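You operate a simulated robot arm through the tools that you are given. There is no shell and no other tool. Be economical: measure what you need, move in short steps, check, and stop when the job is done.

The job below is to be done with a simulated two-armed robot. You get a single attempt, and the scene is never put back.

## Task
Check the blue rim dish on the lamp box: red bin if it shows SPECK.
Fine: green switch on, black shutter open; if CLEAR, back to its spot; shutter shut, switch off. Where these are worked on the way, their far stop is far enough and under half their travel is too little: black shutter, green switch.

Only the result counts: the job must be done as asked and must still hold three seconds after the hand-in. Knocking over, shifting, dropping, spilling or breaking anything else fails it.

## Robot
Two 7-joint arms with fingered hands on one trunk that stands fixed in place. Base frame: the origin is at the foot of the trunk, x ahead of it, y to its left, z up. Units: mm, rad, N and s.
The left shoulder is at [27, 269, 1022], the right one opposite. Payload 5 kg a hand.
The tool frame of a hand sits at the grasp point between the pads (the TCP): z along the fingers, y along the line on which they close. The tips reach 42 mm beyond it. The gripper opens to 208 mm. The gripper's body begins 119 mm behind the TCP. The gripper is a hand of 4 fingers: y runs from the thumb to the fingers, the wrist lies at [0, 0, -317] in the tool frame, and closing takes about 1.5 s.
Orientation is that of the tool frame in the base frame, as a unit quaternion [x, y, z, w]. With the fingers straight down and closing along the base's y, the tool's x points along the base's -x, its y along +y and its z along -z.

## Interface
- The arms move only by the tool arm_command. It takes "left_series", "right_series" or both (then of equal length, played together; a hand with none holds still); each is a list that holds one entry, the list of rows, each a list of 6 numbers: the shift along the tool's x, y, z in units of 50 mm (1.0 is 50 mm), then the turn, a rotation vector about the tool's x, y, z in units of 5 degrees (1.0 is 5 degrees). In form: [[[dx, dy, dz, wx, wy, wz], ...]]. A call has 1 to 10 rows; each row shifts and turns the commanded pose from where the row before left it, along the tool's axes as they then stand. "left_grip" and "right_grip" are, for a hand that has rows, the finger opening in mm, from 0 to 208, set as the call begins (left out, the last holds). A call with a number of a shift or a turn outside -1 to 1 is refused whole. Each row takes 0.2 s and may step no farther than 50 mm and 0.15 rad from the row before; otherwise, or with a gripper value out of range, the whole call is refused. Where a pose cannot be reached the arm comes as near as it can. A force on the tool above 40 N (or 10 N above the force at the start of the call, whichever is more), or a blocked arm, ends the call early, and 0.2 s more pass. The fingers move at their own pace (about 153 mm/s each) and stop on an object; they squeeze with about 23 N. The grip force told is the motor's: it shows also when the fingers shut on nothing. Time passes only in rows, and 0.2 s behind the last, so rows that do not move let the fingers close. It gives the time, the measured TCP pose, the force on the tool (base axes), the opening and the grip force at its end, in the units of the frame above (readings bear some noise), with the torque about the TCP (base axes, N m) and any sound that the robot's microphone picked up.
- Cameras (640 x 400 px; columns grow to the right, rows downward): "scene" is now at [160.6, 71, 1318.5]; the picture's right is [0.78, -0.63, 0.00], its down [-0.20, -0.25, -0.95] and it looks along [0.59, 0.74, -0.33] (base axes); focal length 265 px, centre (320, 200). "left" rides on the left gripper at [-93, 1, -146] in its tool frame; the picture's right is [-0.01, -1.00, 0.00], its down [0.84, -0.01, -0.54] and it looks along [0.54, -0.01, 0.84] (tool axes); focal length 280 px, centre (320, 200). "right" rides on the right gripper at [93, 1, -146] in its tool frame; the picture's right is [-0.01, 1.00, 0.00], its down [-0.84, -0.01, -0.54] and it looks along [-0.54, -0.01, 0.84] (tool axes); focal length 280 px, centre (320, 200). There is no depth. A picture from a camera that has moved, and an enlarged one, comes with that camera's place and axes in the base frame and with its lens. The place of the scene camera against the robot may be out by one fixed shift of up to 25 mm in any direction.
- camera(camera): a new picture of that camera. It takes no simulated time.
- raise_lower(by): slides the trunk up (or, below 0, down) by that many mm; the arms and the scene camera ride with it, the base frame stays. It gives what a move gives, with no picture.
- curl_fingers(finger1, finger2, finger3, thumb_bend, hand): sets how far each is bent, from 0 (flat) to 1 (curled in); at 0.3 the hand is open as for a grip, at 0.7 the pads meet at the TCP. One left out holds its place. A second passes; each finger stops where it meets its share of the squeeze, and holds until it gets a number again. A gripper value or a shape takes the hand back. It gives what a move gives, with no picture; readings hold the bend of each and the force on the fingers (four entries, about 0 where the hand has none), thumb and palm.
- grasp_type(shape, hand): the hand has 4 fingers and takes this shape, open, in about a second: jaw (thumb against the fingers, like two jaws); tri (thumb and two fingers); tip (a fingertip pinch); poke (one finger out to press); point (the index stretched); flat (the hand flat); cup (the hand cupped); fist (a fist). The gripper value then closes the fingers along that shape, each until it touches; the sizes above hold for jaw. It gives what a move gives, with no picture.
- pan_tilt(pan, tilt): turns the head with the scene camera to pan (to the left, within 1.396 rad either way) and tilt (down, from -0.506 to 1.204), counted from straight ahead of the robot. It gives what a move gives.
- inspect(camera, box): a new picture of the part [left, top, right, bottom] of that camera's present view, enlarged. It takes no simulated time.
- hand_in(): hands the job in; it is judged then, once.

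Go step by step. Nothing tells you positions but the pictures and the camera data: compare them with the known pose of the tool, close in by small moves and look again before you grip or let go. The budget is 120 turns and 78 pictures, counting those below and the enlarged ones. Unless the task says otherwise, let go and move clear before handing in, and close with one line.

The tools are called after ">>>" by a JSON object that holds its "api" and its "payload". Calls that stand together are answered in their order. arm_command: Moves the arms, as the interface text tells. Its arguments: {"type":"object","properties":{"left_series":{"type":"array","items":{"type":"array","items":{"type":"array","items":{"type":"number"}}}},"left_grip":{"type":"number"},"right_series":{"type":"array","items":{"type":"array","items":{"type":"array","items":{"type":"number"}}}},"right_grip":{"type":"number"}},"required":[]} The other tools are called the same way: raise_lower (by) slides the trunk up or down; grasp_type (shape, hand) gives the hand a shape; curl_fingers (finger1, finger2, finger3, thumb_bend, hand) moves the fingers one by one; pan_tilt (pan, tilt) turns the head that bears the scene camera; camera (camera) takes a picture; inspect (camera, box) takes an enlarged picture of a part of a camera's view; hand_in () hands the job in.

At the start:

```text
clock: 0.0
left_tool_pos: [222.8, 636.8, 1226.7]
left_tcp_rot: [-0.412, 0.911, 0.0, -0.001]
left_contact_force: [0.0, -0.4, 0.4]
left_torque: [-0.01, 0.01, 0.0]
left_grip_width: 207.9
left_gripper_force: 0.0
left_shape: jaw
left_bend: [0.3, 0.3, 0.3, 0.3]
left_finger forces: [0.0, 0.0, 0.0, 0.1, 0.0, 0.0]
right_tool_pos: [401.9, 239.9, 1250.6]
right_tcp_rot: [-0.411, 0.912, 0.002, 0.001]
right_contact_force: [0.0, -0.7, 0.4]
right_torque: [0.01, 0.0, 0.04]
right_grip_width: 207.8
right_gripper_force: 0.0
right_shape: jaw
right_bend: [0.3, 0.3, 0.3, 0.3]
right_finger forces: [0.0, 0.0, 0.0, 0.1, 0.0, 0.0]
trunk travel left (down, up): [-400.0, 221.0]
head pan, tilt: [0.895, 0.332]
```

scene: 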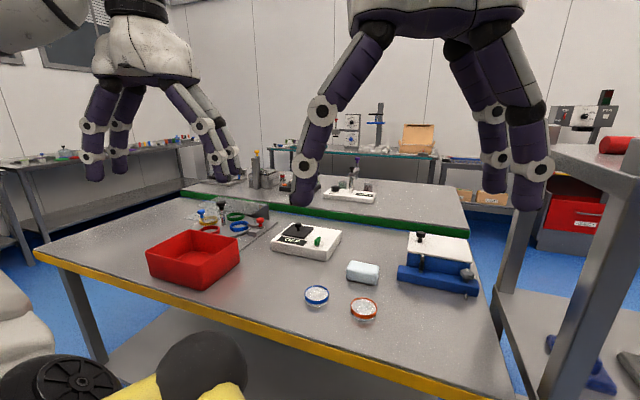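
right: 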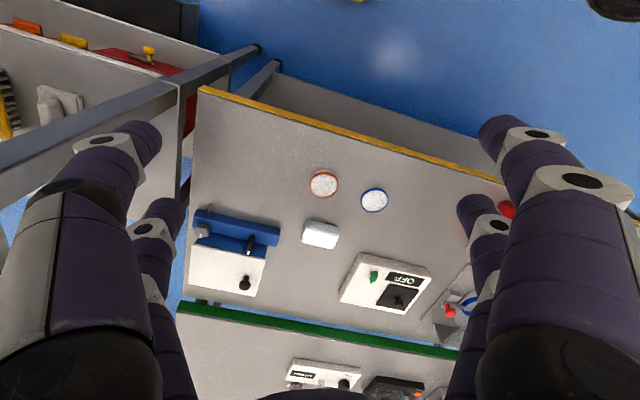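
left: 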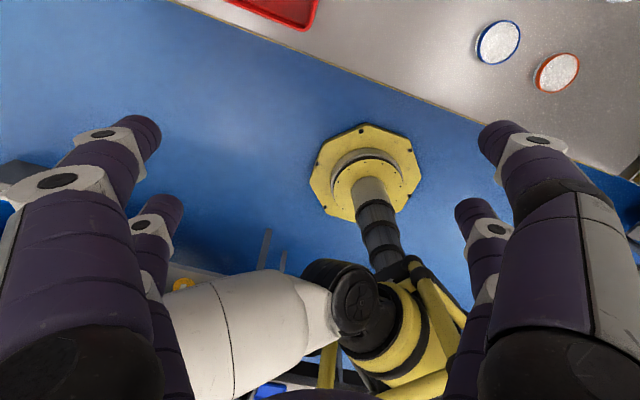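

I see a table with a blue rim dish, an orange rim dish, a white lamp box (OFF), a red bin and a blue vise-like thing. I'll look closer first.

>>> {"api": "inspect", "payload": {"camera": "scene", "box": [240, 200, 400, 330]}}

>>> {"api": "inspect", "payload": {"camera": "right", "box": [290, 150, 510, 330]}}

>>> {"api": "inspect", "payload": {"camera": "scene", "box": [130, 190, 290, 300]}}

```text
3.08 times, centred on (320, 265) of scene
camera zoom: at [160.6, 71.0, 1318.5], right [0.78, -0.63, 0.0], down [-0.2, -0.25, -0.95], along [0.59, 0.74, -0.33], focal length 814 px, centre (320, 0)
```

zoom: 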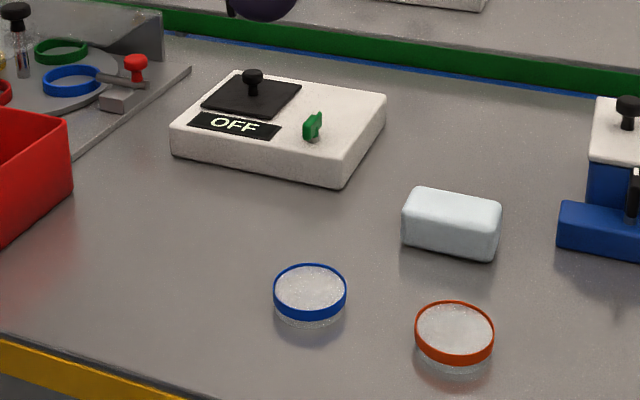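

```text
2.22 times, centred on (400, 240) of right
camera zoom: at [337.6, 171.0, 1398.3], right [-0.74, 0.67, 0.0], down [0.57, 0.62, 0.54], along [0.36, 0.4, -0.84], focal length 623 px, centre (142, 111)
```

zoom: 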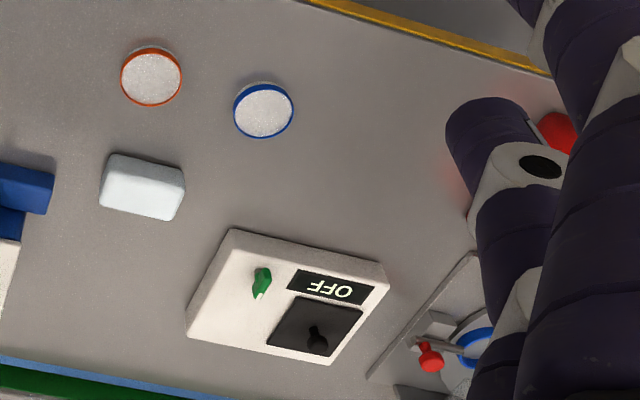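

```text
3.64 times, centred on (210, 245) of scene
camera zoom: at [160.6, 71.0, 1318.5], right [0.78, -0.63, 0.0], down [-0.2, -0.25, -0.95], along [0.59, 0.74, -0.33], focal length 962 px, centre (720, 36)
```

zoom: 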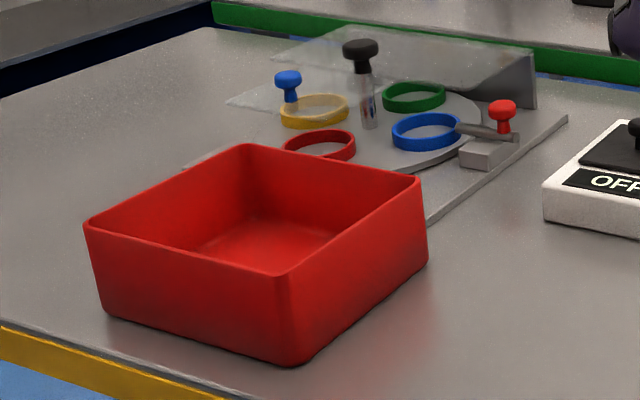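

The blue dish seems near (450, 445), the lamp box near (565, 690), the bin near (270, 650), table about z 945. I move the right arm out of the way and bring the left hand over the table for a look.

>>> {"api": "arm_command", "payload": {"left_series": [[[0, 0, 0, 0, 0, 0], [0, 0, 0, 0, 0, 0], [-0.4, -0.78, 0, 0, 0, 0], [-0.4, -0.78, 0, 0, 0, 0], [-0.4, -0.78, 0, 0, 0, 0], [-0.4, -0.78, 0, 0, 0, 0], [-0.4, -0.78, 0, 0, 0, 0], [-0.4, -0.78, 0, 0, 0, 0], [-0.4, -0.78, 0, 0, 0, 0]]], "right_series": [[[0.64, -0.57, 0, 0, 0, 0], [0.64, -0.57, 0, 0, 0, 0], [0.64, -0.57, 0, 0, 0, 0], [0.64, -0.57, 0, 0, 0, 0], [0.64, -0.57, 0, 0, 0, 0], [0.64, -0.57, 0, 0, 0, 0], [0.64, -0.57, 0, 0, 0, 0], [0.64, -0.57, 0, 0, 0, 0], [0, 0, 0, 0, 0, 0]]]}}

>>> {"api": "camera", "payload": {"camera": "left"}}

>>> {"api": "camera", "payload": {"camera": "scene"}}

```text
clock: 2.0
left_tool_pos: [522.9, 562.6, 1227.0]
left_tcp_rot: [-0.413, 0.911, 0.001, 0.0]
left_contact_force: [0.9, 0.2, 0.1]
left_torque: [-0.02, 0.05, 0.03]
left_grip_width: 208.0
left_gripper_force: 0.0
left_shape: jaw
left_bend: [0.3, 0.3, 0.3, 0.3]
left_finger forces: [0.0, 0.0, 0.1, 0.2, 0.0, 0.0]
right_tool_pos: [405.9, -103.6, 1247.5]
right_tcp_rot: [-0.41, 0.912, 0.002, 0.0]
right_contact_force: [1.4, 0.2, -1.5]
right_torque: [-0.01, 0.14, -0.03]
right_grip_width: 207.8
right_gripper_force: 0.0
right_shape: jaw
right_bend: [0.3, 0.3, 0.3, 0.3]
right_finger forces: [0.0, 0.0, 0.1, 0.0, 0.0, 0.0]
trunk travel left (down, up): [-400.0, 221.0]
head pan, tilt: [0.895, 0.332]
```

```text
71 pictures are left
camera left: at [583.6, 632.8, 1372.5], right [0.76, -0.65, 0.0], down [-0.54, -0.64, 0.54], along [-0.35, -0.41, -0.84], focal length 280 px, centre (320, 200)
```

left: 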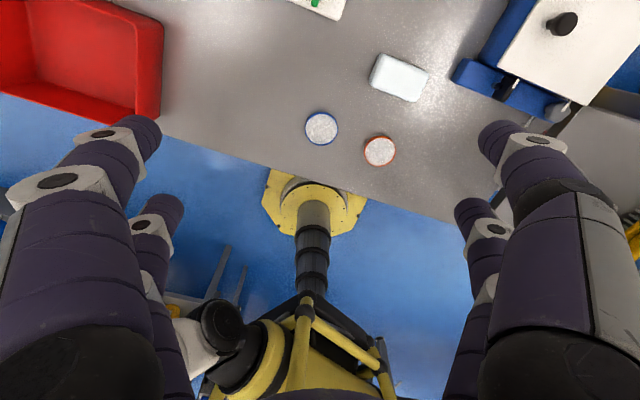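

```text
70 pictures are left
camera scene: at [161.5, 71.1, 1318.1], right [0.78, -0.63, 0.0], down [-0.2, -0.25, -0.95], along [0.59, 0.74, -0.33], focal length 265 px, centre (320, 200)
```

scene: 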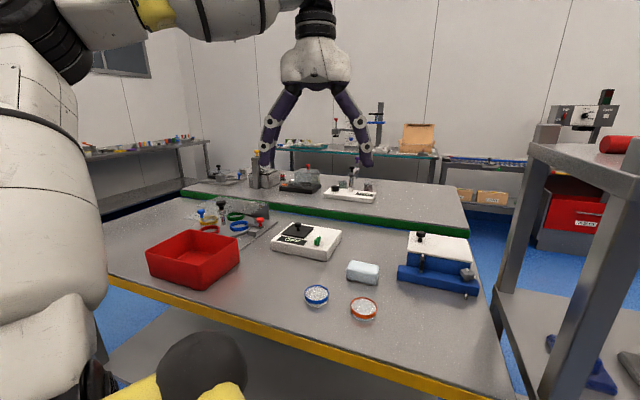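

The three cameras agree on the table near z 855, dish near (475, 503), and the lamp box around (615, 750). I move the left hand out over the lamp box to look at it from above.

>>> {"api": "arm_command", "payload": {"left_series": [[[-0.7, 0.16, 0.25, 0, 0, 0], [-0.7, 0.16, 0.25, 0, 0, 0], [-0.7, 0.16, 0.25, 0, 0, 0], [-0.7, 0.16, 0.25, 0, 0, 0], [-0.7, 0.16, 0.25, 0, 0, 0], [-0.7, 0.16, 0.25, 0, 0, 0]]]}}

>>> {"api": "camera", "payload": {"camera": "left"}}

```text
clock: 3.4
left_tool_pos: [624.6, 754.2, 1153.4]
left_tcp_rot: [-0.414, 0.91, 0.0, 0.0]
left_contact_force: [0.8, 0.0, -0.7]
left_torque: [-0.05, 0.02, -0.01]
left_grip_width: 207.7
left_gripper_force: 0.0
left_shape: jaw
left_bend: [0.3, 0.3, 0.3, 0.3]
left_finger forces: [0.1, 0.0, 0.1, 0.0, 0.0, 0.0]
right_tool_pos: [404.6, -101.2, 1247.1]
right_tcp_rot: [-0.411, 0.912, 0.003, 0.001]
right_contact_force: [1.3, 0.6, -0.3]
right_torque: [-0.03, 0.02, -0.02]
right_grip_width: 207.3
right_gripper_force: 0.0
right_shape: jaw
right_bend: [0.3, 0.3, 0.3, 0.3]
right_finger forces: [0.0, 0.1, 0.1, 0.0, 0.0, 0.0]
trunk travel left (down, up): [-400.0, 221.0]
head pan, tilt: [0.895, 0.332]
```

```text
69 pictures are left
camera left: at [685.0, 823.2, 1297.9], right [0.76, -0.65, 0.0], down [-0.55, -0.64, 0.54], along [-0.35, -0.41, -0.84], focal length 280 px, centre (320, 200)
```

left: 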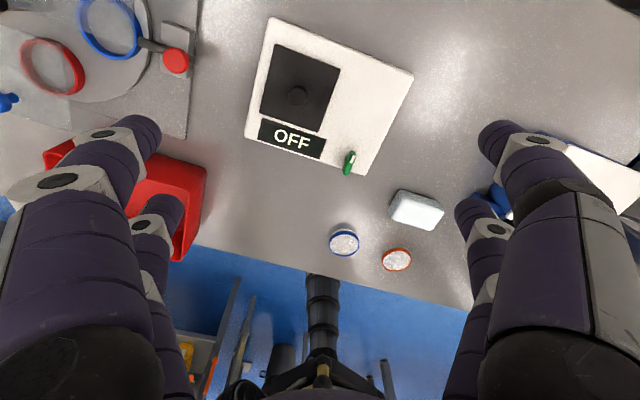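

>>> {"api": "inspect", "payload": {"camera": "left", "box": [230, 0, 430, 190]}}

>>> {"api": "inspect", "payload": {"camera": "scene", "box": [262, 205, 352, 270]}}

>>> {"api": "inspect", "payload": {"camera": "left", "box": [300, 180, 440, 280]}}

```text
2.11 times, centred on (330, 95) of left
camera zoom: at [685.0, 823.2, 1297.9], right [0.76, -0.65, 0.0], down [-0.55, -0.64, 0.54], along [-0.35, -0.41, -0.84], focal length 590 px, centre (299, 421)
```

zoom: 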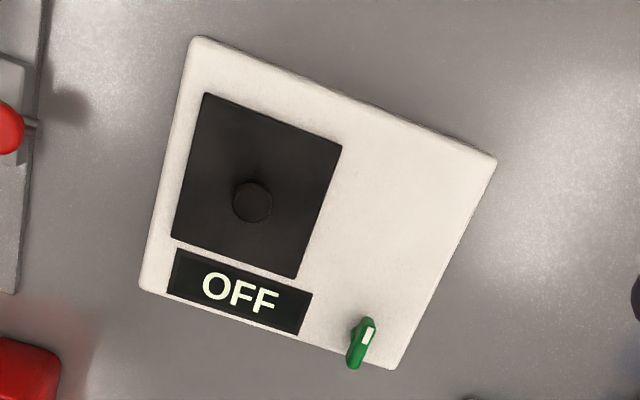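

```text
6.15 times, centred on (307, 238) of scene
camera zoom: at [161.0, 71.1, 1318.3], right [0.78, -0.63, 0.0], down [-0.2, -0.25, -0.95], along [0.59, 0.74, -0.33], focal length 1628 px, centre (400, -31)
```

zoom: 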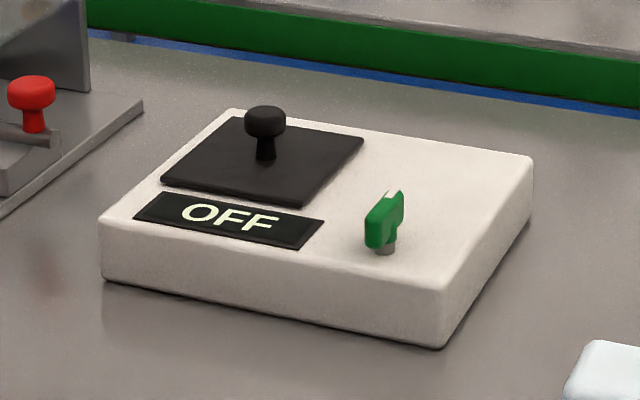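

```text
4.00 times, centred on (370, 230) of left
camera zoom: at [685.0, 823.2, 1297.9], right [0.76, -0.65, 0.0], down [-0.55, -0.64, 0.54], along [-0.35, -0.41, -0.84], focal length 1122 px, centre (120, 80)
```

zoom: 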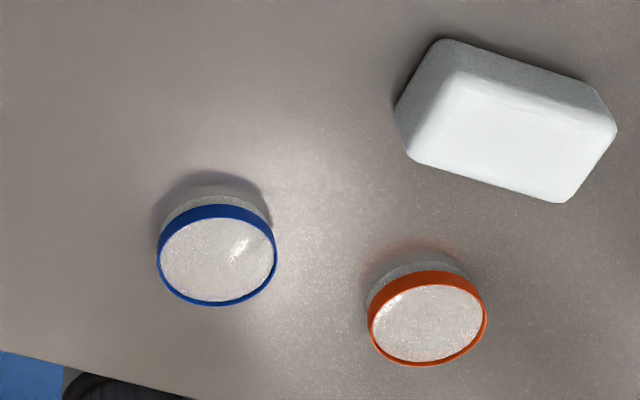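

The lamp box lies at about 30° to the base: shutter centre ≈ (609, 777), rotary green handle ≈ (602, 655), handle lying along the box's depth. I align the hand's closing line with the box's long side (yaw about −18°) and test the fingertip pinch in the air.

>>> {"api": "grasp_type", "payload": {"shape": "tip", "hand": "left"}}

>>> {"api": "arm_command", "payload": {"left_series": [[[0, 0, 0, 0, 0, 0.9], [0, 0, 0, 0, 0, 0.9], [0, 0, 0, 0, 0, 0.9], [0, 0, 0, 0, 0, 0.9], [0, 0, 0, 0, 0, 0], [0, 0, 0, 0, 0, 0], [0, 0, 0, 0, 0, 0], [0, 0, 0, 0, 0, 0]]], "left_grip": 30}}

>>> {"api": "camera", "payload": {"camera": "left"}}

>>> {"api": "camera", "payload": {"camera": "scene"}}

```text
clock: 4.3
left_tool_pos: [623.3, 753.2, 1153.7]
left_tcp_rot: [-0.413, 0.911, 0.0, 0.0]
left_contact_force: [-0.6, 0.8, 0.4]
left_torque: [0.0, -0.01, 0.01]
left_grip_width: 207.8
left_gripper_force: 0.0
left_shape: tip
left_bend: [0.3, 0.3, 0.3, 0.3]
left_finger forces: [0.1, 0.0, 0.1, 0.0, 0.1, 0.1]
right_tool_pos: [404.5, -102.3, 1247.2]
right_tcp_rot: [-0.412, 0.911, 0.002, 0.002]
right_contact_force: [0.3, -0.8, 1.0]
right_torque: [-0.02, -0.01, -0.02]
right_grip_width: 208.1
right_gripper_force: 0.1
right_shape: jaw
right_bend: [0.3, 0.3, 0.3, 0.3]
right_finger forces: [0.1, 0.1, 0.0, 0.1, 0.0, 0.0]
trunk travel left (down, up): [-400.0, 221.0]
head pan, tilt: [0.895, 0.332]
```

```text
clock: 6.1
left_tool_pos: [622.9, 751.9, 1152.9]
left_tcp_rot: [-0.266, 0.964, 0.0, 0.0]
left_contact_force: [-0.3, 0.1, -0.4]
left_torque: [-0.03, 0.02, 0.03]
left_grip_width: 30.0
left_gripper_force: 0.1
left_shape: tip
left_bend: [0.72, 0.72, 0.72, 0.7]
left_finger forces: [0.1, 0.0, 0.0, 0.0, 0.0, 0.1]
right_tool_pos: [404.1, -102.8, 1246.5]
right_tcp_rot: [-0.41, 0.912, 0.002, 0.002]
right_contact_force: [-0.7, -0.6, 1.1]
right_torque: [0.01, -0.02, 0.0]
right_grip_width: 208.0
right_gripper_force: 0.1
right_shape: jaw
right_bend: [0.3, 0.3, 0.3, 0.3]
right_finger forces: [0.0, 0.0, 0.1, 0.1, 0.1, 0.0]
trunk travel left (down, up): [-400.0, 221.0]
head pan, tilt: [0.895, 0.332]
```

```text
65 pictures are left
camera left: at [703.0, 800.0, 1297.6], right [0.52, -0.85, 0.0], down [-0.72, -0.44, 0.54], along [-0.46, -0.28, -0.84], focal length 280 px, centre (320, 200)
```

left: 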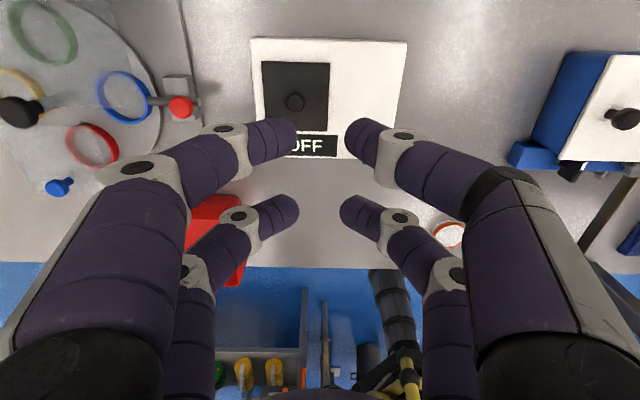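

```text
64 pictures are left
camera scene: at [160.6, 70.9, 1318.5], right [0.78, -0.63, 0.0], down [-0.2, -0.25, -0.95], along [0.59, 0.74, -0.33], focal length 265 px, centre (320, 200)
```

scene: 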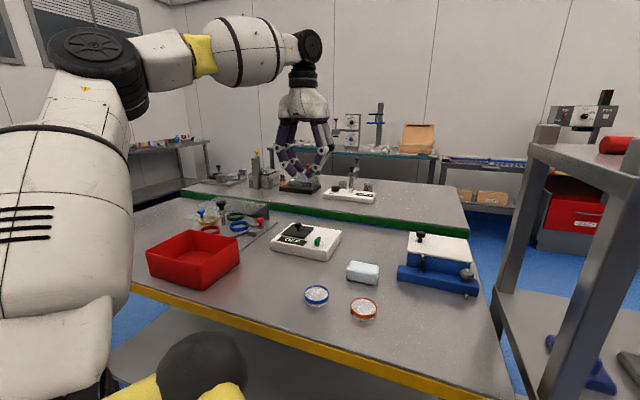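

The hand has two finger pairs, spaced apart along the tool's x, and the box is now squared to the view. I'll check how the "tri" shape places the digits before choosing a grip.

>>> {"api": "grasp_type", "payload": {"shape": "tri", "hand": "left"}}

>>> {"api": "arm_command", "payload": {"left_series": [[[0, 0, 0, 0, 0, 0.05], [0, 0, 0, 0, 0, 0], [0, 0, 0, 0, 0, 0], [0, 0, 0, 0, 0, 0], [0, 0, 0, 0, 0, 0], [0, 0, 0, 0, 0, 0]]], "left_grip": 20}}

>>> {"api": "camera", "payload": {"camera": "left"}}

```text
clock: 7.0
left_tool_pos: [622.3, 753.0, 1152.5]
left_tcp_rot: [-0.266, 0.964, 0.0, 0.001]
left_contact_force: [-0.4, 0.0, -0.3]
left_torque: [-0.04, 0.02, 0.04]
left_grip_width: 207.9
left_gripper_force: 0.0
left_shape: tri
left_bend: [0.3, 0.3, 0.3, 0.3]
left_finger forces: [0.0, 0.0, 0.0, 0.0, 0.0, 0.0]
right_tool_pos: [404.3, -101.4, 1248.2]
right_tcp_rot: [-0.41, 0.912, 0.003, 0.002]
right_contact_force: [1.3, 0.2, 0.3]
right_torque: [-0.03, -0.02, 0.03]
right_grip_width: 207.9
right_gripper_force: 0.1
right_shape: jaw
right_bend: [0.3, 0.3, 0.3, 0.3]
right_finger forces: [0.0, 0.1, 0.0, 0.1, 0.1, 0.1]
trunk travel left (down, up): [-400.0, 221.0]
head pan, tilt: [0.895, 0.332]
```

```text
clock: 8.4
left_tool_pos: [622.6, 752.7, 1151.5]
left_tcp_rot: [-0.264, 0.964, 0.0, -0.001]
left_contact_force: [0.3, -0.6, -0.3]
left_torque: [0.02, -0.01, 0.01]
left_grip_width: 20.6
left_gripper_force: 0.0
left_shape: tri
left_bend: [0.72, 0.72, 0.72, 0.7]
left_finger forces: [0.1, 0.0, 0.1, 0.0, 0.1, 0.1]
right_tool_pos: [405.0, -102.0, 1248.0]
right_tcp_rot: [-0.41, 0.912, 0.003, 0.001]
right_contact_force: [-0.2, 0.2, -1.1]
right_torque: [0.0, 0.0, 0.03]
right_grip_width: 207.8
right_gripper_force: 0.1
right_shape: jaw
right_bend: [0.3, 0.3, 0.3, 0.3]
right_finger forces: [0.0, 0.0, 0.0, 0.0, 0.0, 0.0]
trunk travel left (down, up): [-400.0, 221.0]
head pan, tilt: [0.895, 0.332]
```

```text
63 pictures are left
camera left: at [703.3, 799.6, 1297.7], right [0.52, -0.85, 0.0], down [-0.72, -0.44, 0.54], along [-0.46, -0.28, -0.84], focal length 280 px, centre (320, 200)
```

left: 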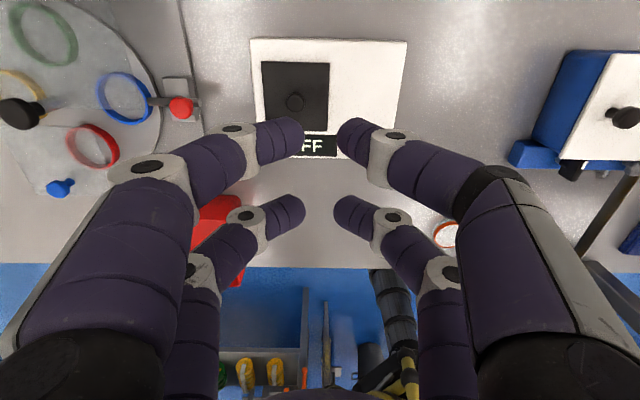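

"Tri" looks the same, so I'll use jaw. I descend over the shutter knob, estimated at (608, 779, 915), with a 60 mm opening, and look.

>>> {"api": "grasp_type", "payload": {"shape": "jaw", "hand": "left"}}

>>> {"api": "arm_command", "payload": {"left_series": [[[0, 0.3, 0.4, 0, 0, 0], [0, 0.3, 0.8, 0, 0, 0], [0, 0, 0.8, 0, 0, 0], [0, 0, 0.8, 0, 0, 0], [0, 0, 0.6, 0, 0, 0], [0, 0, 0, 0, 0, 0], [0, 0, 0, 0, 0, 0]]], "left_grip": 60}}

>>> {"api": "camera", "payload": {"camera": "left"}}

>>> {"api": "inspect", "payload": {"camera": "scene", "box": [230, 160, 370, 270]}}

```text
clock: 9.3
left_tool_pos: [622.7, 752.1, 1151.9]
left_tcp_rot: [-0.264, 0.965, -0.001, 0.001]
left_contact_force: [-0.4, -0.1, 1.3]
left_torque: [0.01, 0.0, -0.01]
left_grip_width: 207.9
left_gripper_force: 0.0
left_shape: jaw
left_bend: [0.3, 0.3, 0.3, 0.3]
left_finger forces: [0.0, 0.0, 0.0, 0.0, 0.0, 0.0]
right_tool_pos: [404.0, -101.8, 1246.9]
right_tcp_rot: [-0.41, 0.912, 0.003, 0.002]
right_contact_force: [-0.6, 1.0, 0.1]
right_torque: [-0.02, 0.0, 0.0]
right_grip_width: 208.2
right_gripper_force: 0.0
right_shape: jaw
right_bend: [0.3, 0.3, 0.3, 0.3]
right_finger forces: [0.1, 0.1, 0.0, 0.0, 0.0, 0.1]
trunk travel left (down, up): [-400.0, 221.0]
head pan, tilt: [0.895, 0.332]
```

```text
clock: 10.9
left_tool_pos: [606.5, 777.7, 982.3]
left_tcp_rot: [-0.263, 0.965, 0.0, -0.001]
left_contact_force: [0.0, -0.1, -0.5]
left_torque: [-0.03, -0.05, -0.03]
left_grip_width: 60.2
left_gripper_force: 0.0
left_shape: jaw
left_bend: [0.73, 0.73, 0.73, 0.7]
left_finger forces: [0.1, 0.1, 0.0, 0.0, 0.0, 0.0]
right_tool_pos: [404.0, -102.1, 1248.5]
right_tcp_rot: [-0.411, 0.912, 0.003, 0.002]
right_contact_force: [0.8, -0.1, -0.3]
right_torque: [0.03, 0.0, -0.02]
right_grip_width: 207.9
right_gripper_force: 0.1
right_shape: jaw
right_bend: [0.3, 0.3, 0.3, 0.3]
right_finger forces: [0.0, 0.0, 0.1, 0.0, 0.0, 0.0]
trunk travel left (down, up): [-400.0, 221.0]
head pan, tilt: [0.895, 0.332]
```

```text
62 pictures are left
camera left: at [687.1, 824.8, 1127.2], right [0.52, -0.85, 0.0], down [-0.72, -0.44, 0.54], along [-0.46, -0.28, -0.84], focal length 280 px, centre (320, 200)
```

left: 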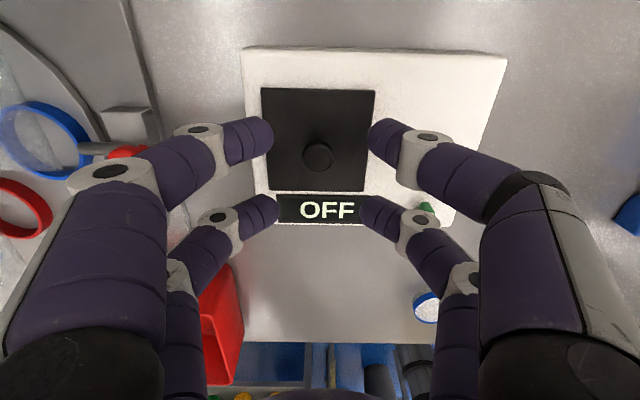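

```text
3.64 times, centred on (300, 215) of scene
camera zoom: at [160.6, 71.1, 1318.5], right [0.78, -0.63, 0.0], down [-0.2, -0.25, -0.95], along [0.59, 0.74, -0.33], focal length 962 px, centre (393, 146)
```

zoom: 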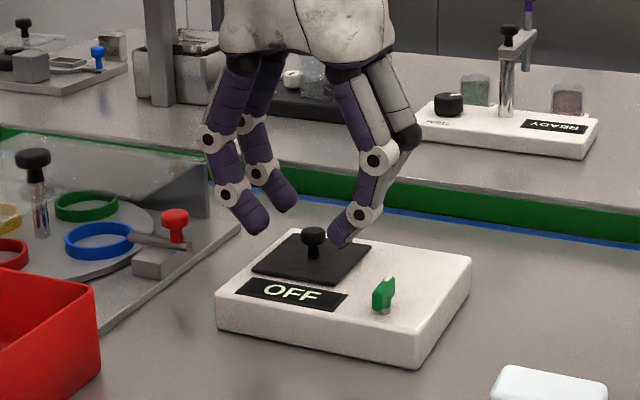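

The knob sits centred between the pairs (tool x ≈ 0). I descend to TCP z ≈ 938 and close gently to see whether the fingers catch it.

>>> {"api": "arm_command", "payload": {"left_series": [[[0, 0, 0.5, 0, 0, 0], [0, 0, 0.38, 0, 0, 0], [0, 0, 0, 0, 0, 0]]]}}

>>> {"api": "arm_command", "payload": {"left_series": [[[0, 0, 0, 0, 0, 0], [0, 0, 0, 0, 0, 0], [0, 0, 0, 0, 0, 0], [0, 0, 0, 0, 0, 0]]], "left_grip": 12}}

>>> {"api": "camera", "payload": {"camera": "left"}}

>>> {"api": "inspect", "payload": {"camera": "scene", "box": [230, 160, 370, 270]}}

```text
clock: 11.6
left_tool_pos: [608.7, 777.7, 948.2]
left_tcp_rot: [-0.263, 0.965, 0.001, 0.008]
left_contact_force: [-0.8, -0.7, 27.4]
left_torque: [0.34, 0.85, -0.01]
left_grip_width: 61.1
left_gripper_force: 0.0
left_shape: jaw
left_bend: [0.75, 0.75, 0.73, 0.7]
left_finger forces: [7.1, 17.9, 4.8, 0.1, 0.0, 0.1]
right_tool_pos: [402.5, -103.1, 1248.4]
right_tcp_rot: [-0.41, 0.912, 0.003, 0.003]
right_contact_force: [-1.5, 0.2, -0.9]
right_torque: [-0.06, -0.01, 0.03]
right_grip_width: 208.0
right_gripper_force: 0.0
right_shape: jaw
right_bend: [0.3, 0.3, 0.3, 0.3]
right_finger forces: [0.0, 0.1, 0.0, 0.0, 0.0, 0.2]
trunk travel left (down, up): [-400.0, 221.0]
head pan, tilt: [0.895, 0.332]
stopped in row 3 (left hand): the force on the tool passed its limit at 46 N (the readings are from after the stop); the commanded pose is now the measured one
```

```text
clock: 12.1
left_tool_pos: [618.0, 765.1, 948.5]
left_tcp_rot: [-0.258, 0.966, -0.007, 0.01]
left_contact_force: [18.0, -36.2, 8.1]
left_torque: [-1.87, -0.83, 0.17]
left_grip_width: 7.9
left_gripper_force: 22.8
left_shape: jaw
left_bend: [0.74, 0.75, 0.71, 0.7]
left_finger forces: [0.1, 0.0, 28.1, 0.0, 24.9, 0.0]
right_tool_pos: [403.2, -106.7, 1247.2]
right_tcp_rot: [-0.409, 0.913, 0.004, 0.002]
right_contact_force: [0.4, -1.3, -0.4]
right_torque: [0.1, 0.01, 0.01]
right_grip_width: 207.8
right_gripper_force: 0.1
right_shape: jaw
right_bend: [0.3, 0.3, 0.3, 0.3]
right_finger forces: [0.1, 0.0, 0.0, 0.0, 0.0, 0.0]
trunk travel left (down, up): [-400.0, 221.0]
head pan, tilt: [0.895, 0.332]
stopped in row 2 (left hand): the force on the tool passed its limit at 43 N (the readings are from after the stop); the commanded pose is now the measured one
```

```text
60 pictures are left
camera left: at [695.2, 812.3, 1095.0], right [0.51, -0.86, 0.02], down [-0.74, -0.43, 0.53], along [-0.44, -0.28, -0.85], focal length 280 px, centre (320, 200)
```

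left: 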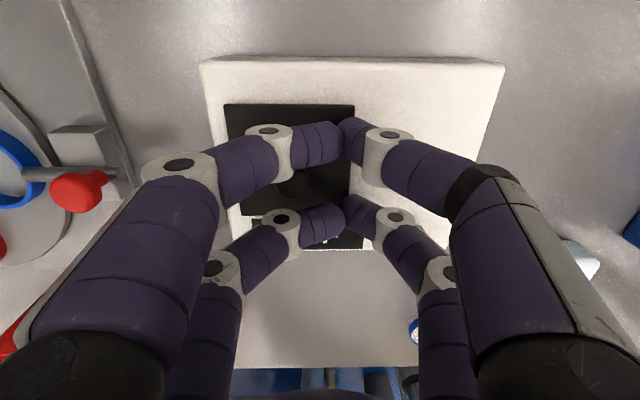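

```text
3.64 times, centred on (300, 215) of scene
camera zoom: at [161.5, 67.6, 1318.3], right [0.78, -0.63, 0.0], down [-0.2, -0.25, -0.95], along [0.59, 0.74, -0.32], focal length 962 px, centre (393, 146)
```

zoom: 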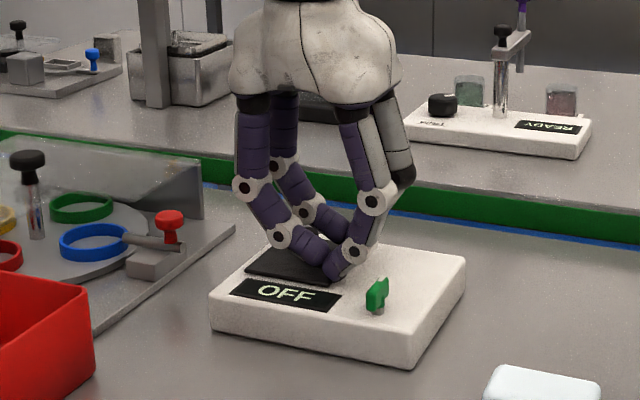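

The fingers touched the plate a bit higher than expected and closing pushed the hand sideways about 16 mm. I'll open, lift, and check that nothing shifted.

>>> {"api": "arm_command", "payload": {"left_series": [[[0, 0, 0, 0, 0, 0], [0, 0, -0.1, 0, 0, 0], [0, 0, -0.4, 0, 0, 0], [0, 0, -0.8, 0, 0, 0], [0, 0, -0.3, 0, 0, 0]]], "left_grip": 70}}

>>> {"api": "camera", "payload": {"camera": "left"}}

>>> {"api": "inspect", "payload": {"camera": "scene", "box": [230, 160, 370, 270]}}

```text
clock: 13.3
left_tool_pos: [608.9, 772.7, 1024.3]
left_tcp_rot: [-0.262, 0.965, -0.005, 0.006]
left_contact_force: [-0.6, -0.2, 0.3]
left_torque: [-0.05, -0.05, -0.01]
left_grip_width: 69.9
left_gripper_force: 0.0
left_shape: jaw
left_bend: [0.74, 0.74, 0.74, 0.7]
left_finger forces: [0.0, 0.1, 0.1, 0.1, 0.1, 0.1]
right_tool_pos: [402.8, -101.7, 1247.3]
right_tcp_rot: [-0.411, 0.912, 0.003, 0.002]
right_contact_force: [-1.0, 1.4, 0.3]
right_torque: [-0.02, -0.04, 0.03]
right_grip_width: 208.2
right_gripper_force: 0.1
right_shape: jaw
right_bend: [0.3, 0.3, 0.3, 0.3]
right_finger forces: [0.0, 0.0, 0.1, 0.1, 0.0, 0.1]
trunk travel left (down, up): [-400.0, 221.0]
head pan, tilt: [0.895, 0.332]
```

```text
58 pictures are left
camera left: at [687.7, 821.3, 1169.6], right [0.52, -0.86, 0.01], down [-0.73, -0.43, 0.53], along [-0.45, -0.28, -0.85], focal length 280 px, centre (320, 200)
```

left: 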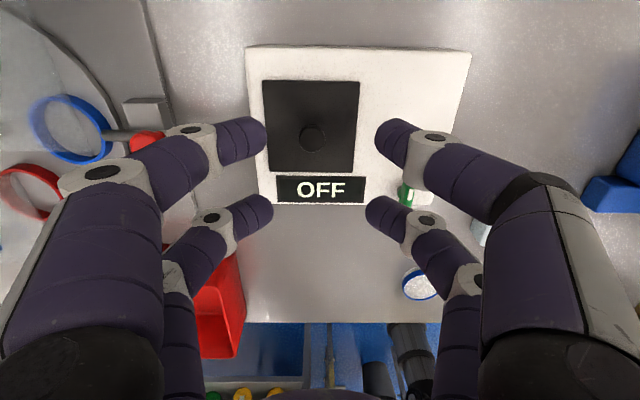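

```text
3.64 times, centred on (300, 215) of scene
camera zoom: at [160.4, 71.2, 1318.5], right [0.78, -0.63, 0.0], down [-0.2, -0.25, -0.95], along [0.59, 0.74, -0.33], focal length 962 px, centre (393, 146)
```

zoom: 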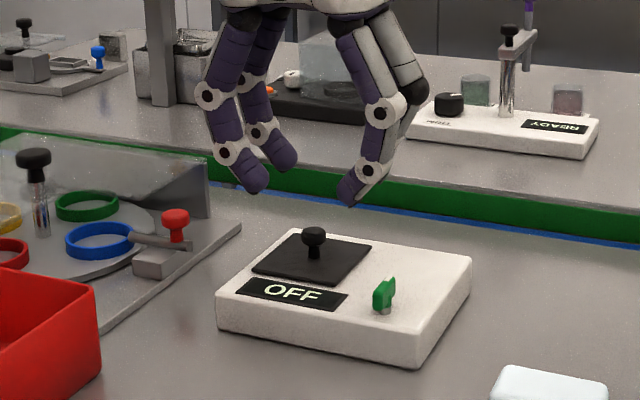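

The box and shutter did not shift. The finger pairs are about ±30 mm along tool x, so I shift the hand 30 mm toward the operator to put the far pair around the knob, and descend to z ≈ 957.

>>> {"api": "arm_command", "payload": {"left_series": [[[0.54, 0.11, 0.4, 0, 0, 0], [0, 0, 0.6, 0, 0, 0], [0, 0, 0.2, 0, 0, 0], [0, 0, 0.14, 0, 0, 0], [0, 0, 0, 0, 0, 0]]], "left_grip": 60}}

>>> {"api": "camera", "payload": {"camera": "left"}}

>>> {"api": "inspect", "payload": {"camera": "scene", "box": [260, 190, 340, 250]}}

```text
clock: 14.5
left_tool_pos: [585.4, 762.8, 957.3]
left_tcp_rot: [-0.261, 0.965, -0.005, 0.006]
left_contact_force: [-0.4, 0.3, 0.5]
left_torque: [0.03, 0.01, 0.02]
left_grip_width: 60.3
left_gripper_force: 0.1
left_shape: jaw
left_bend: [0.74, 0.74, 0.74, 0.7]
left_finger forces: [0.0, 0.1, 0.0, 0.0, 0.0, 0.0]
right_tool_pos: [403.6, -101.9, 1247.9]
right_tcp_rot: [-0.411, 0.912, 0.003, 0.003]
right_contact_force: [0.6, -0.1, -0.3]
right_torque: [0.02, 0.04, 0.02]
right_grip_width: 207.8
right_gripper_force: 0.1
right_shape: jaw
right_bend: [0.3, 0.3, 0.3, 0.3]
right_finger forces: [0.0, 0.0, 0.0, 0.0, 0.1, 0.0]
trunk travel left (down, up): [-400.0, 221.0]
head pan, tilt: [0.895, 0.332]
```

```text
56 pictures are left
camera left: at [663.5, 811.2, 1104.0], right [0.52, -0.86, 0.01], down [-0.73, -0.43, 0.53], along [-0.45, -0.28, -0.85], focal length 280 px, centre (320, 200)
```

left: 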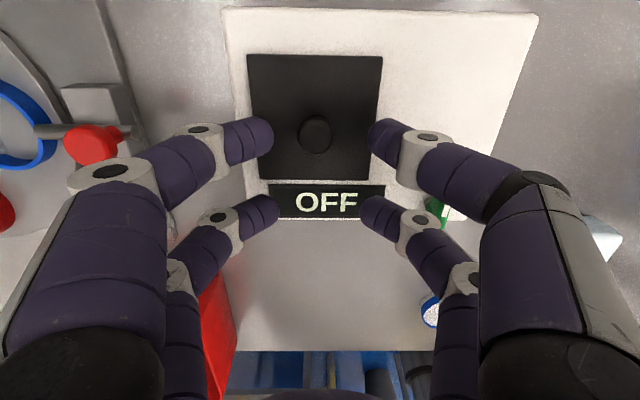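

```text
6.67 times, centred on (300, 220) of scene
camera zoom: at [160.7, 70.8, 1318.6], right [0.78, -0.63, 0.0], down [-0.2, -0.25, -0.95], along [0.59, 0.74, -0.32], focal length 1764 px, centre (453, 67)
```

zoom: 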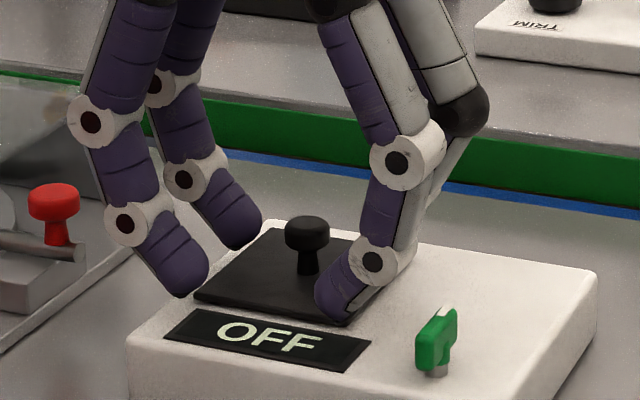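

The knob lies right between the far pair. I close on it now.

>>> {"api": "arm_command", "payload": {"left_series": [[[0, 0, 0, 0, 0, 0], [0, 0, 0, 0, 0, 0], [0, 0, 0, 0, 0, 0], [0, 0, 0, 0, 0, 0]]], "left_grip": 16}}

>>> {"api": "camera", "payload": {"camera": "left"}}

>>> {"api": "inspect", "payload": {"camera": "scene", "box": [260, 190, 340, 250]}}

```text
clock: 15.5
left_tool_pos: [585.1, 764.0, 956.9]
left_tcp_rot: [-0.261, 0.965, -0.004, 0.007]
left_contact_force: [-0.6, -0.8, -3.6]
left_torque: [-0.07, 0.12, 0.0]
left_grip_width: 7.6
left_gripper_force: 22.9
left_shape: jaw
left_bend: [0.72, 0.7, 0.7, 0.7]
left_finger forces: [20.2, 0.0, 0.0, 0.0, 20.0, 0.0]
right_tool_pos: [403.7, -100.5, 1248.9]
right_tcp_rot: [-0.411, 0.912, 0.003, 0.001]
right_contact_force: [-0.3, -0.1, -0.2]
right_torque: [-0.02, 0.01, 0.0]
right_grip_width: 208.1
right_gripper_force: 0.1
right_shape: jaw
right_bend: [0.3, 0.3, 0.3, 0.3]
right_finger forces: [0.0, 0.1, 0.0, 0.1, 0.0, 0.0]
trunk travel left (down, up): [-400.0, 221.0]
head pan, tilt: [0.895, 0.332]
```

```text
54 pictures are left
camera left: at [663.5, 811.5, 1103.2], right [0.52, -0.86, 0.01], down [-0.73, -0.43, 0.53], along [-0.45, -0.28, -0.85], focal length 280 px, centre (320, 200)
```

left: 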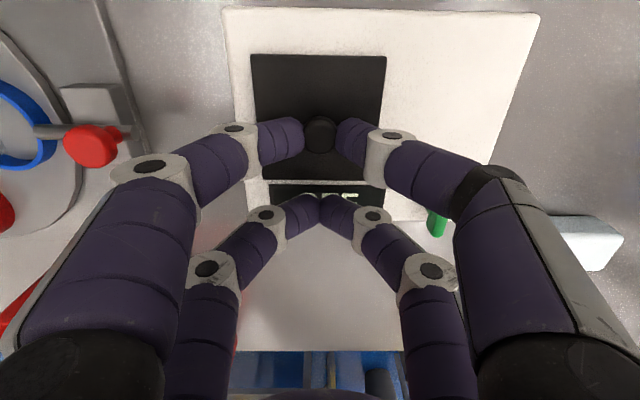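

```text
6.67 times, centred on (300, 220) of scene
camera zoom: at [160.7, 71.1, 1318.5], right [0.78, -0.63, 0.0], down [-0.2, -0.25, -0.95], along [0.59, 0.74, -0.33], focal length 1764 px, centre (453, 67)
```

zoom: 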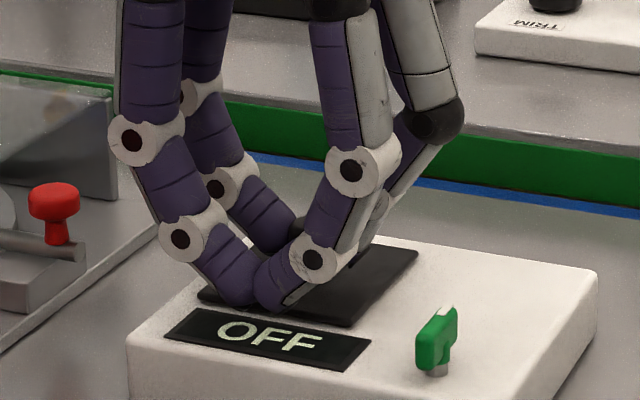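

The knob grip works. Following the stated order, I first go for the green switch: open, lift, and move over the handle near (601, 657).

>>> {"api": "arm_command", "payload": {"left_series": [[[0, 0, 0, 0, 0, 0], [0, 0, 0, 0, 0, 0], [0, 0, -0.6, 0, 0, 0], [0, 0, -0.7, 0, 0, 0], [0.46, -0.67, 0, 0, 0, 0], [0.46, -0.67, 0, 0, 0, 0], [0.46, -0.67, 0, 0, 0, 0], [0, 0, 0, 0, 0, 0]]], "left_grip": 60}}

>>> {"api": "camera", "payload": {"camera": "left"}}

```text
clock: 17.3
left_tool_pos: [573.0, 642.6, 1021.9]
left_tcp_rot: [-0.263, 0.965, -0.005, 0.007]
left_contact_force: [0.2, -0.4, -0.7]
left_torque: [-0.06, -0.03, -0.01]
left_grip_width: 59.9
left_gripper_force: 0.1
left_shape: jaw
left_bend: [0.74, 0.73, 0.73, 0.7]
left_finger forces: [0.0, 0.0, 0.0, 0.1, 0.0, 0.0]
right_tool_pos: [404.6, -102.1, 1247.7]
right_tcp_rot: [-0.412, 0.911, 0.002, 0.002]
right_contact_force: [0.1, 1.1, -0.4]
right_torque: [-0.1, 0.02, 0.0]
right_grip_width: 207.9
right_gripper_force: 0.1
right_shape: jaw
right_bend: [0.3, 0.3, 0.3, 0.3]
right_finger forces: [0.0, 0.0, 0.1, 0.1, 0.1, 0.1]
trunk travel left (down, up): [-400.0, 221.0]
head pan, tilt: [0.895, 0.332]
```

```text
52 pictures are left
camera left: at [652.0, 690.8, 1168.9], right [0.52, -0.86, 0.01], down [-0.73, -0.43, 0.53], along [-0.45, -0.28, -0.85], focal length 280 px, centre (320, 200)
```

left: 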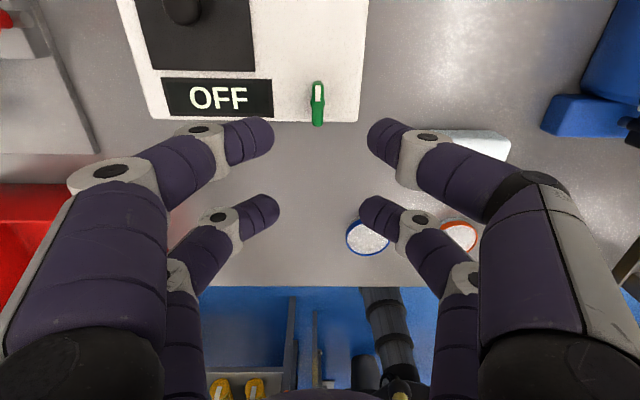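

The handle lies exactly between the far pair (tool x ≈ −29). I descend to z ≈ 955 and close on it.

>>> {"api": "arm_command", "payload": {"left_series": [[[0, 0, 0.6, 0, 0, 0], [0, 0, 0.5, 0, 0, 0], [0, 0, 0.24, 0, 0, 0], [0, 0, 0, 0, 0, 0]]]}}

>>> {"api": "arm_command", "payload": {"left_series": [[[0, 0, 0, 0, 0, 0], [0, 0, 0, 0, 0, 0], [0, 0, 0, 0, 0, 0], [0, 0, 0, 0, 0, 0]]], "left_grip": 0}}

>>> {"api": "camera", "payload": {"camera": "left"}}

>>> {"api": "inspect", "payload": {"camera": "scene", "box": [270, 190, 350, 250]}}

```text
clock: 18.3
left_tool_pos: [573.7, 642.2, 956.4]
left_tcp_rot: [-0.261, 0.965, -0.005, 0.007]
left_contact_force: [-0.1, 0.1, -0.6]
left_torque: [0.04, 0.01, 0.0]
left_grip_width: 59.9
left_gripper_force: 0.1
left_shape: jaw
left_bend: [0.74, 0.73, 0.73, 0.7]
left_finger forces: [0.0, 0.1, 0.1, 0.0, 0.0, 0.1]
right_tool_pos: [405.0, -102.0, 1247.6]
right_tcp_rot: [-0.41, 0.912, 0.003, 0.003]
right_contact_force: [-0.2, -0.3, 0.2]
right_torque: [0.07, 0.01, -0.01]
right_grip_width: 207.8
right_gripper_force: 0.1
right_shape: jaw
right_bend: [0.3, 0.3, 0.3, 0.3]
right_finger forces: [0.0, 0.1, 0.1, 0.1, 0.0, 0.0]
trunk travel left (down, up): [-400.0, 221.0]
head pan, tilt: [0.895, 0.332]
```

```text
clock: 19.3
left_tool_pos: [574.5, 642.5, 956.2]
left_tcp_rot: [-0.261, 0.965, -0.005, 0.007]
left_contact_force: [0.4, -1.1, -4.3]
left_torque: [-0.05, 0.13, 0.03]
left_grip_width: 0.0
left_gripper_force: 23.0
left_shape: jaw
left_bend: [0.71, 0.7, 0.7, 0.7]
left_finger forces: [19.8, 0.1, 0.1, 0.0, 19.5, 0.1]
right_tool_pos: [405.4, -101.5, 1247.5]
right_tcp_rot: [-0.41, 0.912, 0.002, 0.002]
right_contact_force: [0.8, 0.1, -0.1]
right_torque: [-0.02, -0.01, 0.01]
right_grip_width: 207.7
right_gripper_force: 0.0
right_shape: jaw
right_bend: [0.3, 0.3, 0.3, 0.3]
right_finger forces: [0.0, 0.0, 0.0, 0.1, 0.0, 0.0]
trunk travel left (down, up): [-400.0, 221.0]
head pan, tilt: [0.895, 0.332]
```

```text
51 pictures are left
camera left: at [652.9, 690.7, 1101.8], right [0.52, -0.86, 0.01], down [-0.73, -0.43, 0.53], along [-0.45, -0.28, -0.85], focal length 280 px, centre (320, 200)
```

left: 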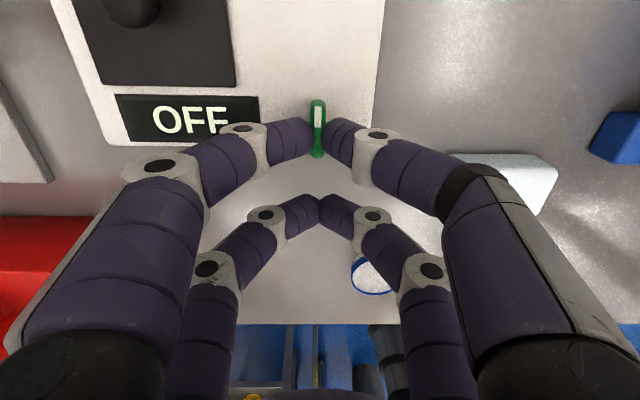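

```text
6.67 times, centred on (310, 220) of scene
camera zoom: at [160.7, 71.1, 1318.5], right [0.78, -0.63, 0.0], down [-0.2, -0.25, -0.95], along [0.59, 0.74, -0.33], focal length 1764 px, centre (387, 67)
```

zoom: 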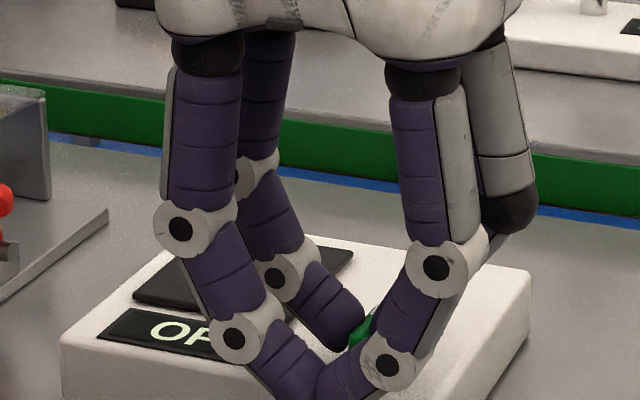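

The handle is held. I try turning clockwise seen from above (tool +z) about the handle's shaft, three small steps, watching the torque.

>>> {"api": "arm_command", "payload": {"left_series": [[[0, 0.06, 0, 0, 0, 1], [0, 0.06, 0, 0, 0, 1], [0, 0.06, 0, 0, 0, 1], [0, 0, 0, 0, 0, 0]]]}}

>>> {"api": "inspect", "payload": {"camera": "left", "box": [220, 50, 420, 190]}}

```text
clock: 20.3
left_tool_pos: [570.4, 651.7, 956.0]
left_tcp_rot: [-0.133, 0.991, -0.003, 0.006]
left_contact_force: [-8.7, -10.8, -7.4]
left_torque: [-0.46, 0.51, -0.03]
left_grip_width: 0.0
left_gripper_force: 23.1
left_shape: jaw
left_bend: [0.71, 0.7, 0.7, 0.7]
left_finger forces: [21.3, 0.0, 0.0, 0.0, 26.3, 0.1]
right_tool_pos: [404.0, -102.8, 1248.7]
right_tcp_rot: [-0.411, 0.912, 0.002, 0.002]
right_contact_force: [0.1, 0.8, 0.0]
right_torque: [-0.02, 0.01, -0.02]
right_grip_width: 207.9
right_gripper_force: 0.0
right_shape: jaw
right_bend: [0.3, 0.3, 0.3, 0.3]
right_finger forces: [0.0, 0.1, 0.0, 0.1, 0.0, 0.0]
trunk travel left (down, up): [-400.0, 221.0]
head pan, tilt: [0.895, 0.332]
```

```text
2.86 times, centred on (320, 120) of left
camera zoom: at [659.2, 676.7, 1102.4], right [0.28, -0.96, 0.01], down [-0.82, -0.23, 0.53], along [-0.51, -0.15, -0.85], focal length 801 px, centre (320, 429)
```

zoom: 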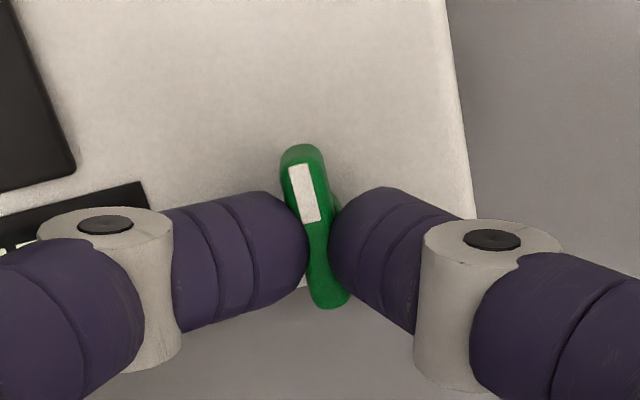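

The handle stayed put (fingers slid), so that's the stop side. I return and try the other direction.

>>> {"api": "arm_command", "payload": {"left_series": [[[0, -0.06, 0, 0, 0, -1], [0, -0.06, 0, 0, 0, -1], [0, -0.06, 0, 0, 0, -1], [0, -0.06, 0, 0, 0, -1], [0, -0.06, 0, 0, 0, -1], [0, -0.06, 0, 0, 0, -1], [0, 0, 0, 0, 0, 0]]]}}

>>> {"api": "inspect", "payload": {"camera": "left", "box": [220, 50, 420, 190]}}

```text
clock: 21.9
left_tool_pos: [581.7, 636.8, 955.0]
left_tcp_rot: [-0.386, 0.923, -0.004, 0.007]
left_contact_force: [-4.0, 6.2, -3.3]
left_torque: [0.16, 0.19, 0.2]
left_grip_width: 0.0
left_gripper_force: 23.0
left_shape: jaw
left_bend: [0.71, 0.7, 0.7, 0.7]
left_finger forces: [25.0, 0.1, 0.0, 0.1, 17.4, 0.0]
right_tool_pos: [404.6, -101.1, 1247.4]
right_tcp_rot: [-0.411, 0.912, 0.003, 0.001]
right_contact_force: [-0.2, 0.7, 0.2]
right_torque: [0.02, 0.04, 0.0]
right_grip_width: 207.9
right_gripper_force: 0.1
right_shape: jaw
right_bend: [0.3, 0.3, 0.3, 0.3]
right_finger forces: [0.0, 0.0, 0.1, 0.1, 0.0, 0.1]
trunk travel left (down, up): [-400.0, 221.0]
head pan, tilt: [0.895, 0.332]
```

```text
2.86 times, centred on (320, 120) of left
camera zoom: at [643.8, 703.2, 1102.0], right [0.72, -0.69, 0.01], down [-0.59, -0.61, 0.53], along [-0.36, -0.39, -0.85], focal length 801 px, centre (320, 429)
```

zoom: 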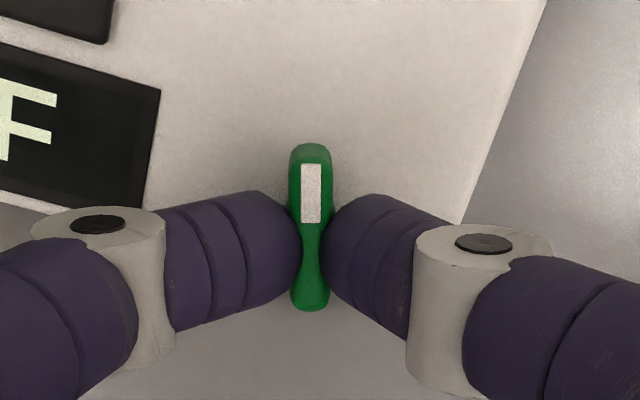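

Counterclockwise turns it. I continue turning, watching force.

>>> {"api": "arm_command", "payload": {"left_series": [[[0, -0.06, 0, 0, 0, -1], [0, -0.06, 0, 0, 0, -1], [0, -0.06, 0, 0, 0, -1], [0, -0.06, 0, 0, 0, -1], [0, -0.06, 0, 0, 0, -1], [0, -0.06, 0, 0, 0, -1], [0, -0.06, 0, 0, 0, -1], [0, -0.06, 0, 0, 0, -1], [0, 0, 0, 0, 0, 0]]]}}

>>> {"api": "camera", "payload": {"camera": "left"}}

```text
clock: 23.9
left_tool_pos: [600.4, 625.9, 955.1]
left_tcp_rot: [-0.679, 0.734, -0.008, 0.004]
left_contact_force: [1.1, 29.5, 9.9]
left_torque: [1.15, 0.0, -0.05]
left_grip_width: 0.0
left_gripper_force: 23.0
left_shape: jaw
left_bend: [0.71, 0.7, 0.7, 0.7]
left_finger forces: [24.7, 0.1, 0.0, 0.0, 24.5, 0.1]
right_tool_pos: [403.5, -101.9, 1247.7]
right_tcp_rot: [-0.411, 0.912, 0.003, 0.001]
right_contact_force: [0.1, 0.1, -0.2]
right_torque: [0.0, 0.02, -0.01]
right_grip_width: 207.7
right_gripper_force: 0.0
right_shape: jaw
right_bend: [0.3, 0.3, 0.3, 0.3]
right_finger forces: [0.0, 0.1, 0.0, 0.0, 0.0, 0.0]
trunk travel left (down, up): [-400.0, 221.0]
head pan, tilt: [0.895, 0.332]
```

```text
47 pictures are left
camera left: at [605.6, 718.4, 1100.2], right [1.0, -0.07, 0.02], down [-0.06, -0.84, 0.54], along [-0.02, -0.54, -0.84], focal length 280 px, centre (320, 200)
```

left: 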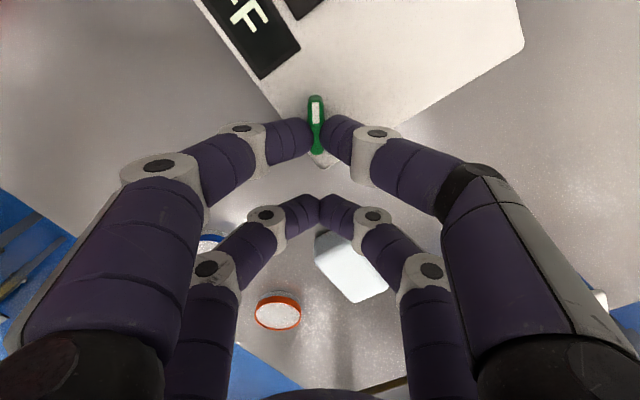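

About 55° turned, with a pull of ~30 N toward the shaft; I ease in by 4 mm and continue turning.

>>> {"api": "arm_command", "payload": {"left_series": [[[-0.06, 0, 0, 0, 0, 0], [-0.02, -0.06, 0, 0, 0, -1], [0, -0.06, 0, 0, 0, -1], [-0.01, -0.06, 0, 0, 0, -1], [0, -0.06, 0, 0, 0, -1], [0, 0, 0, 0, 0, 0]]]}}

>>> {"api": "inspect", "payload": {"camera": "left", "box": [160, 0, 480, 200]}}

```text
clock: 25.3
left_tool_pos: [613.3, 629.5, 954.8]
left_tcp_rot: [0.795, -0.606, 0.008, -0.001]
left_contact_force: [-9.3, -0.6, -1.0]
left_torque: [-0.08, 0.31, 0.24]
left_grip_width: 0.0
left_gripper_force: 22.7
left_shape: jaw
left_bend: [0.71, 0.7, 0.7, 0.7]
left_finger forces: [26.2, 0.0, 0.0, 0.1, 17.3, 0.0]
right_tool_pos: [405.1, -101.1, 1247.8]
right_tcp_rot: [-0.411, 0.912, 0.003, 0.002]
right_contact_force: [-1.1, -0.3, -0.8]
right_torque: [0.02, 0.04, 0.01]
right_grip_width: 208.1
right_gripper_force: 0.1
right_shape: jaw
right_bend: [0.3, 0.3, 0.3, 0.3]
right_finger forces: [0.0, 0.0, 0.1, 0.0, 0.0, 0.0]
trunk travel left (down, up): [-400.0, 221.0]
head pan, tilt: [0.895, 0.332]
```

```text
2.00 times, centred on (320, 100) of left
camera zoom: at [585.9, 718.8, 1100.3], right [0.96, 0.28, 0.01], down [0.23, -0.81, 0.55], along [0.16, -0.52, -0.84], focal length 561 px, centre (320, 400)
```

zoom: 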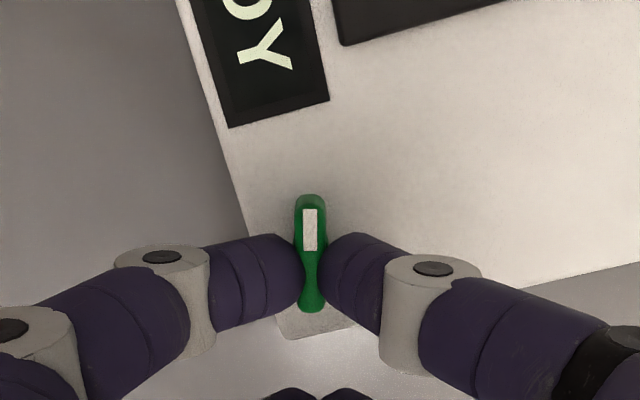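

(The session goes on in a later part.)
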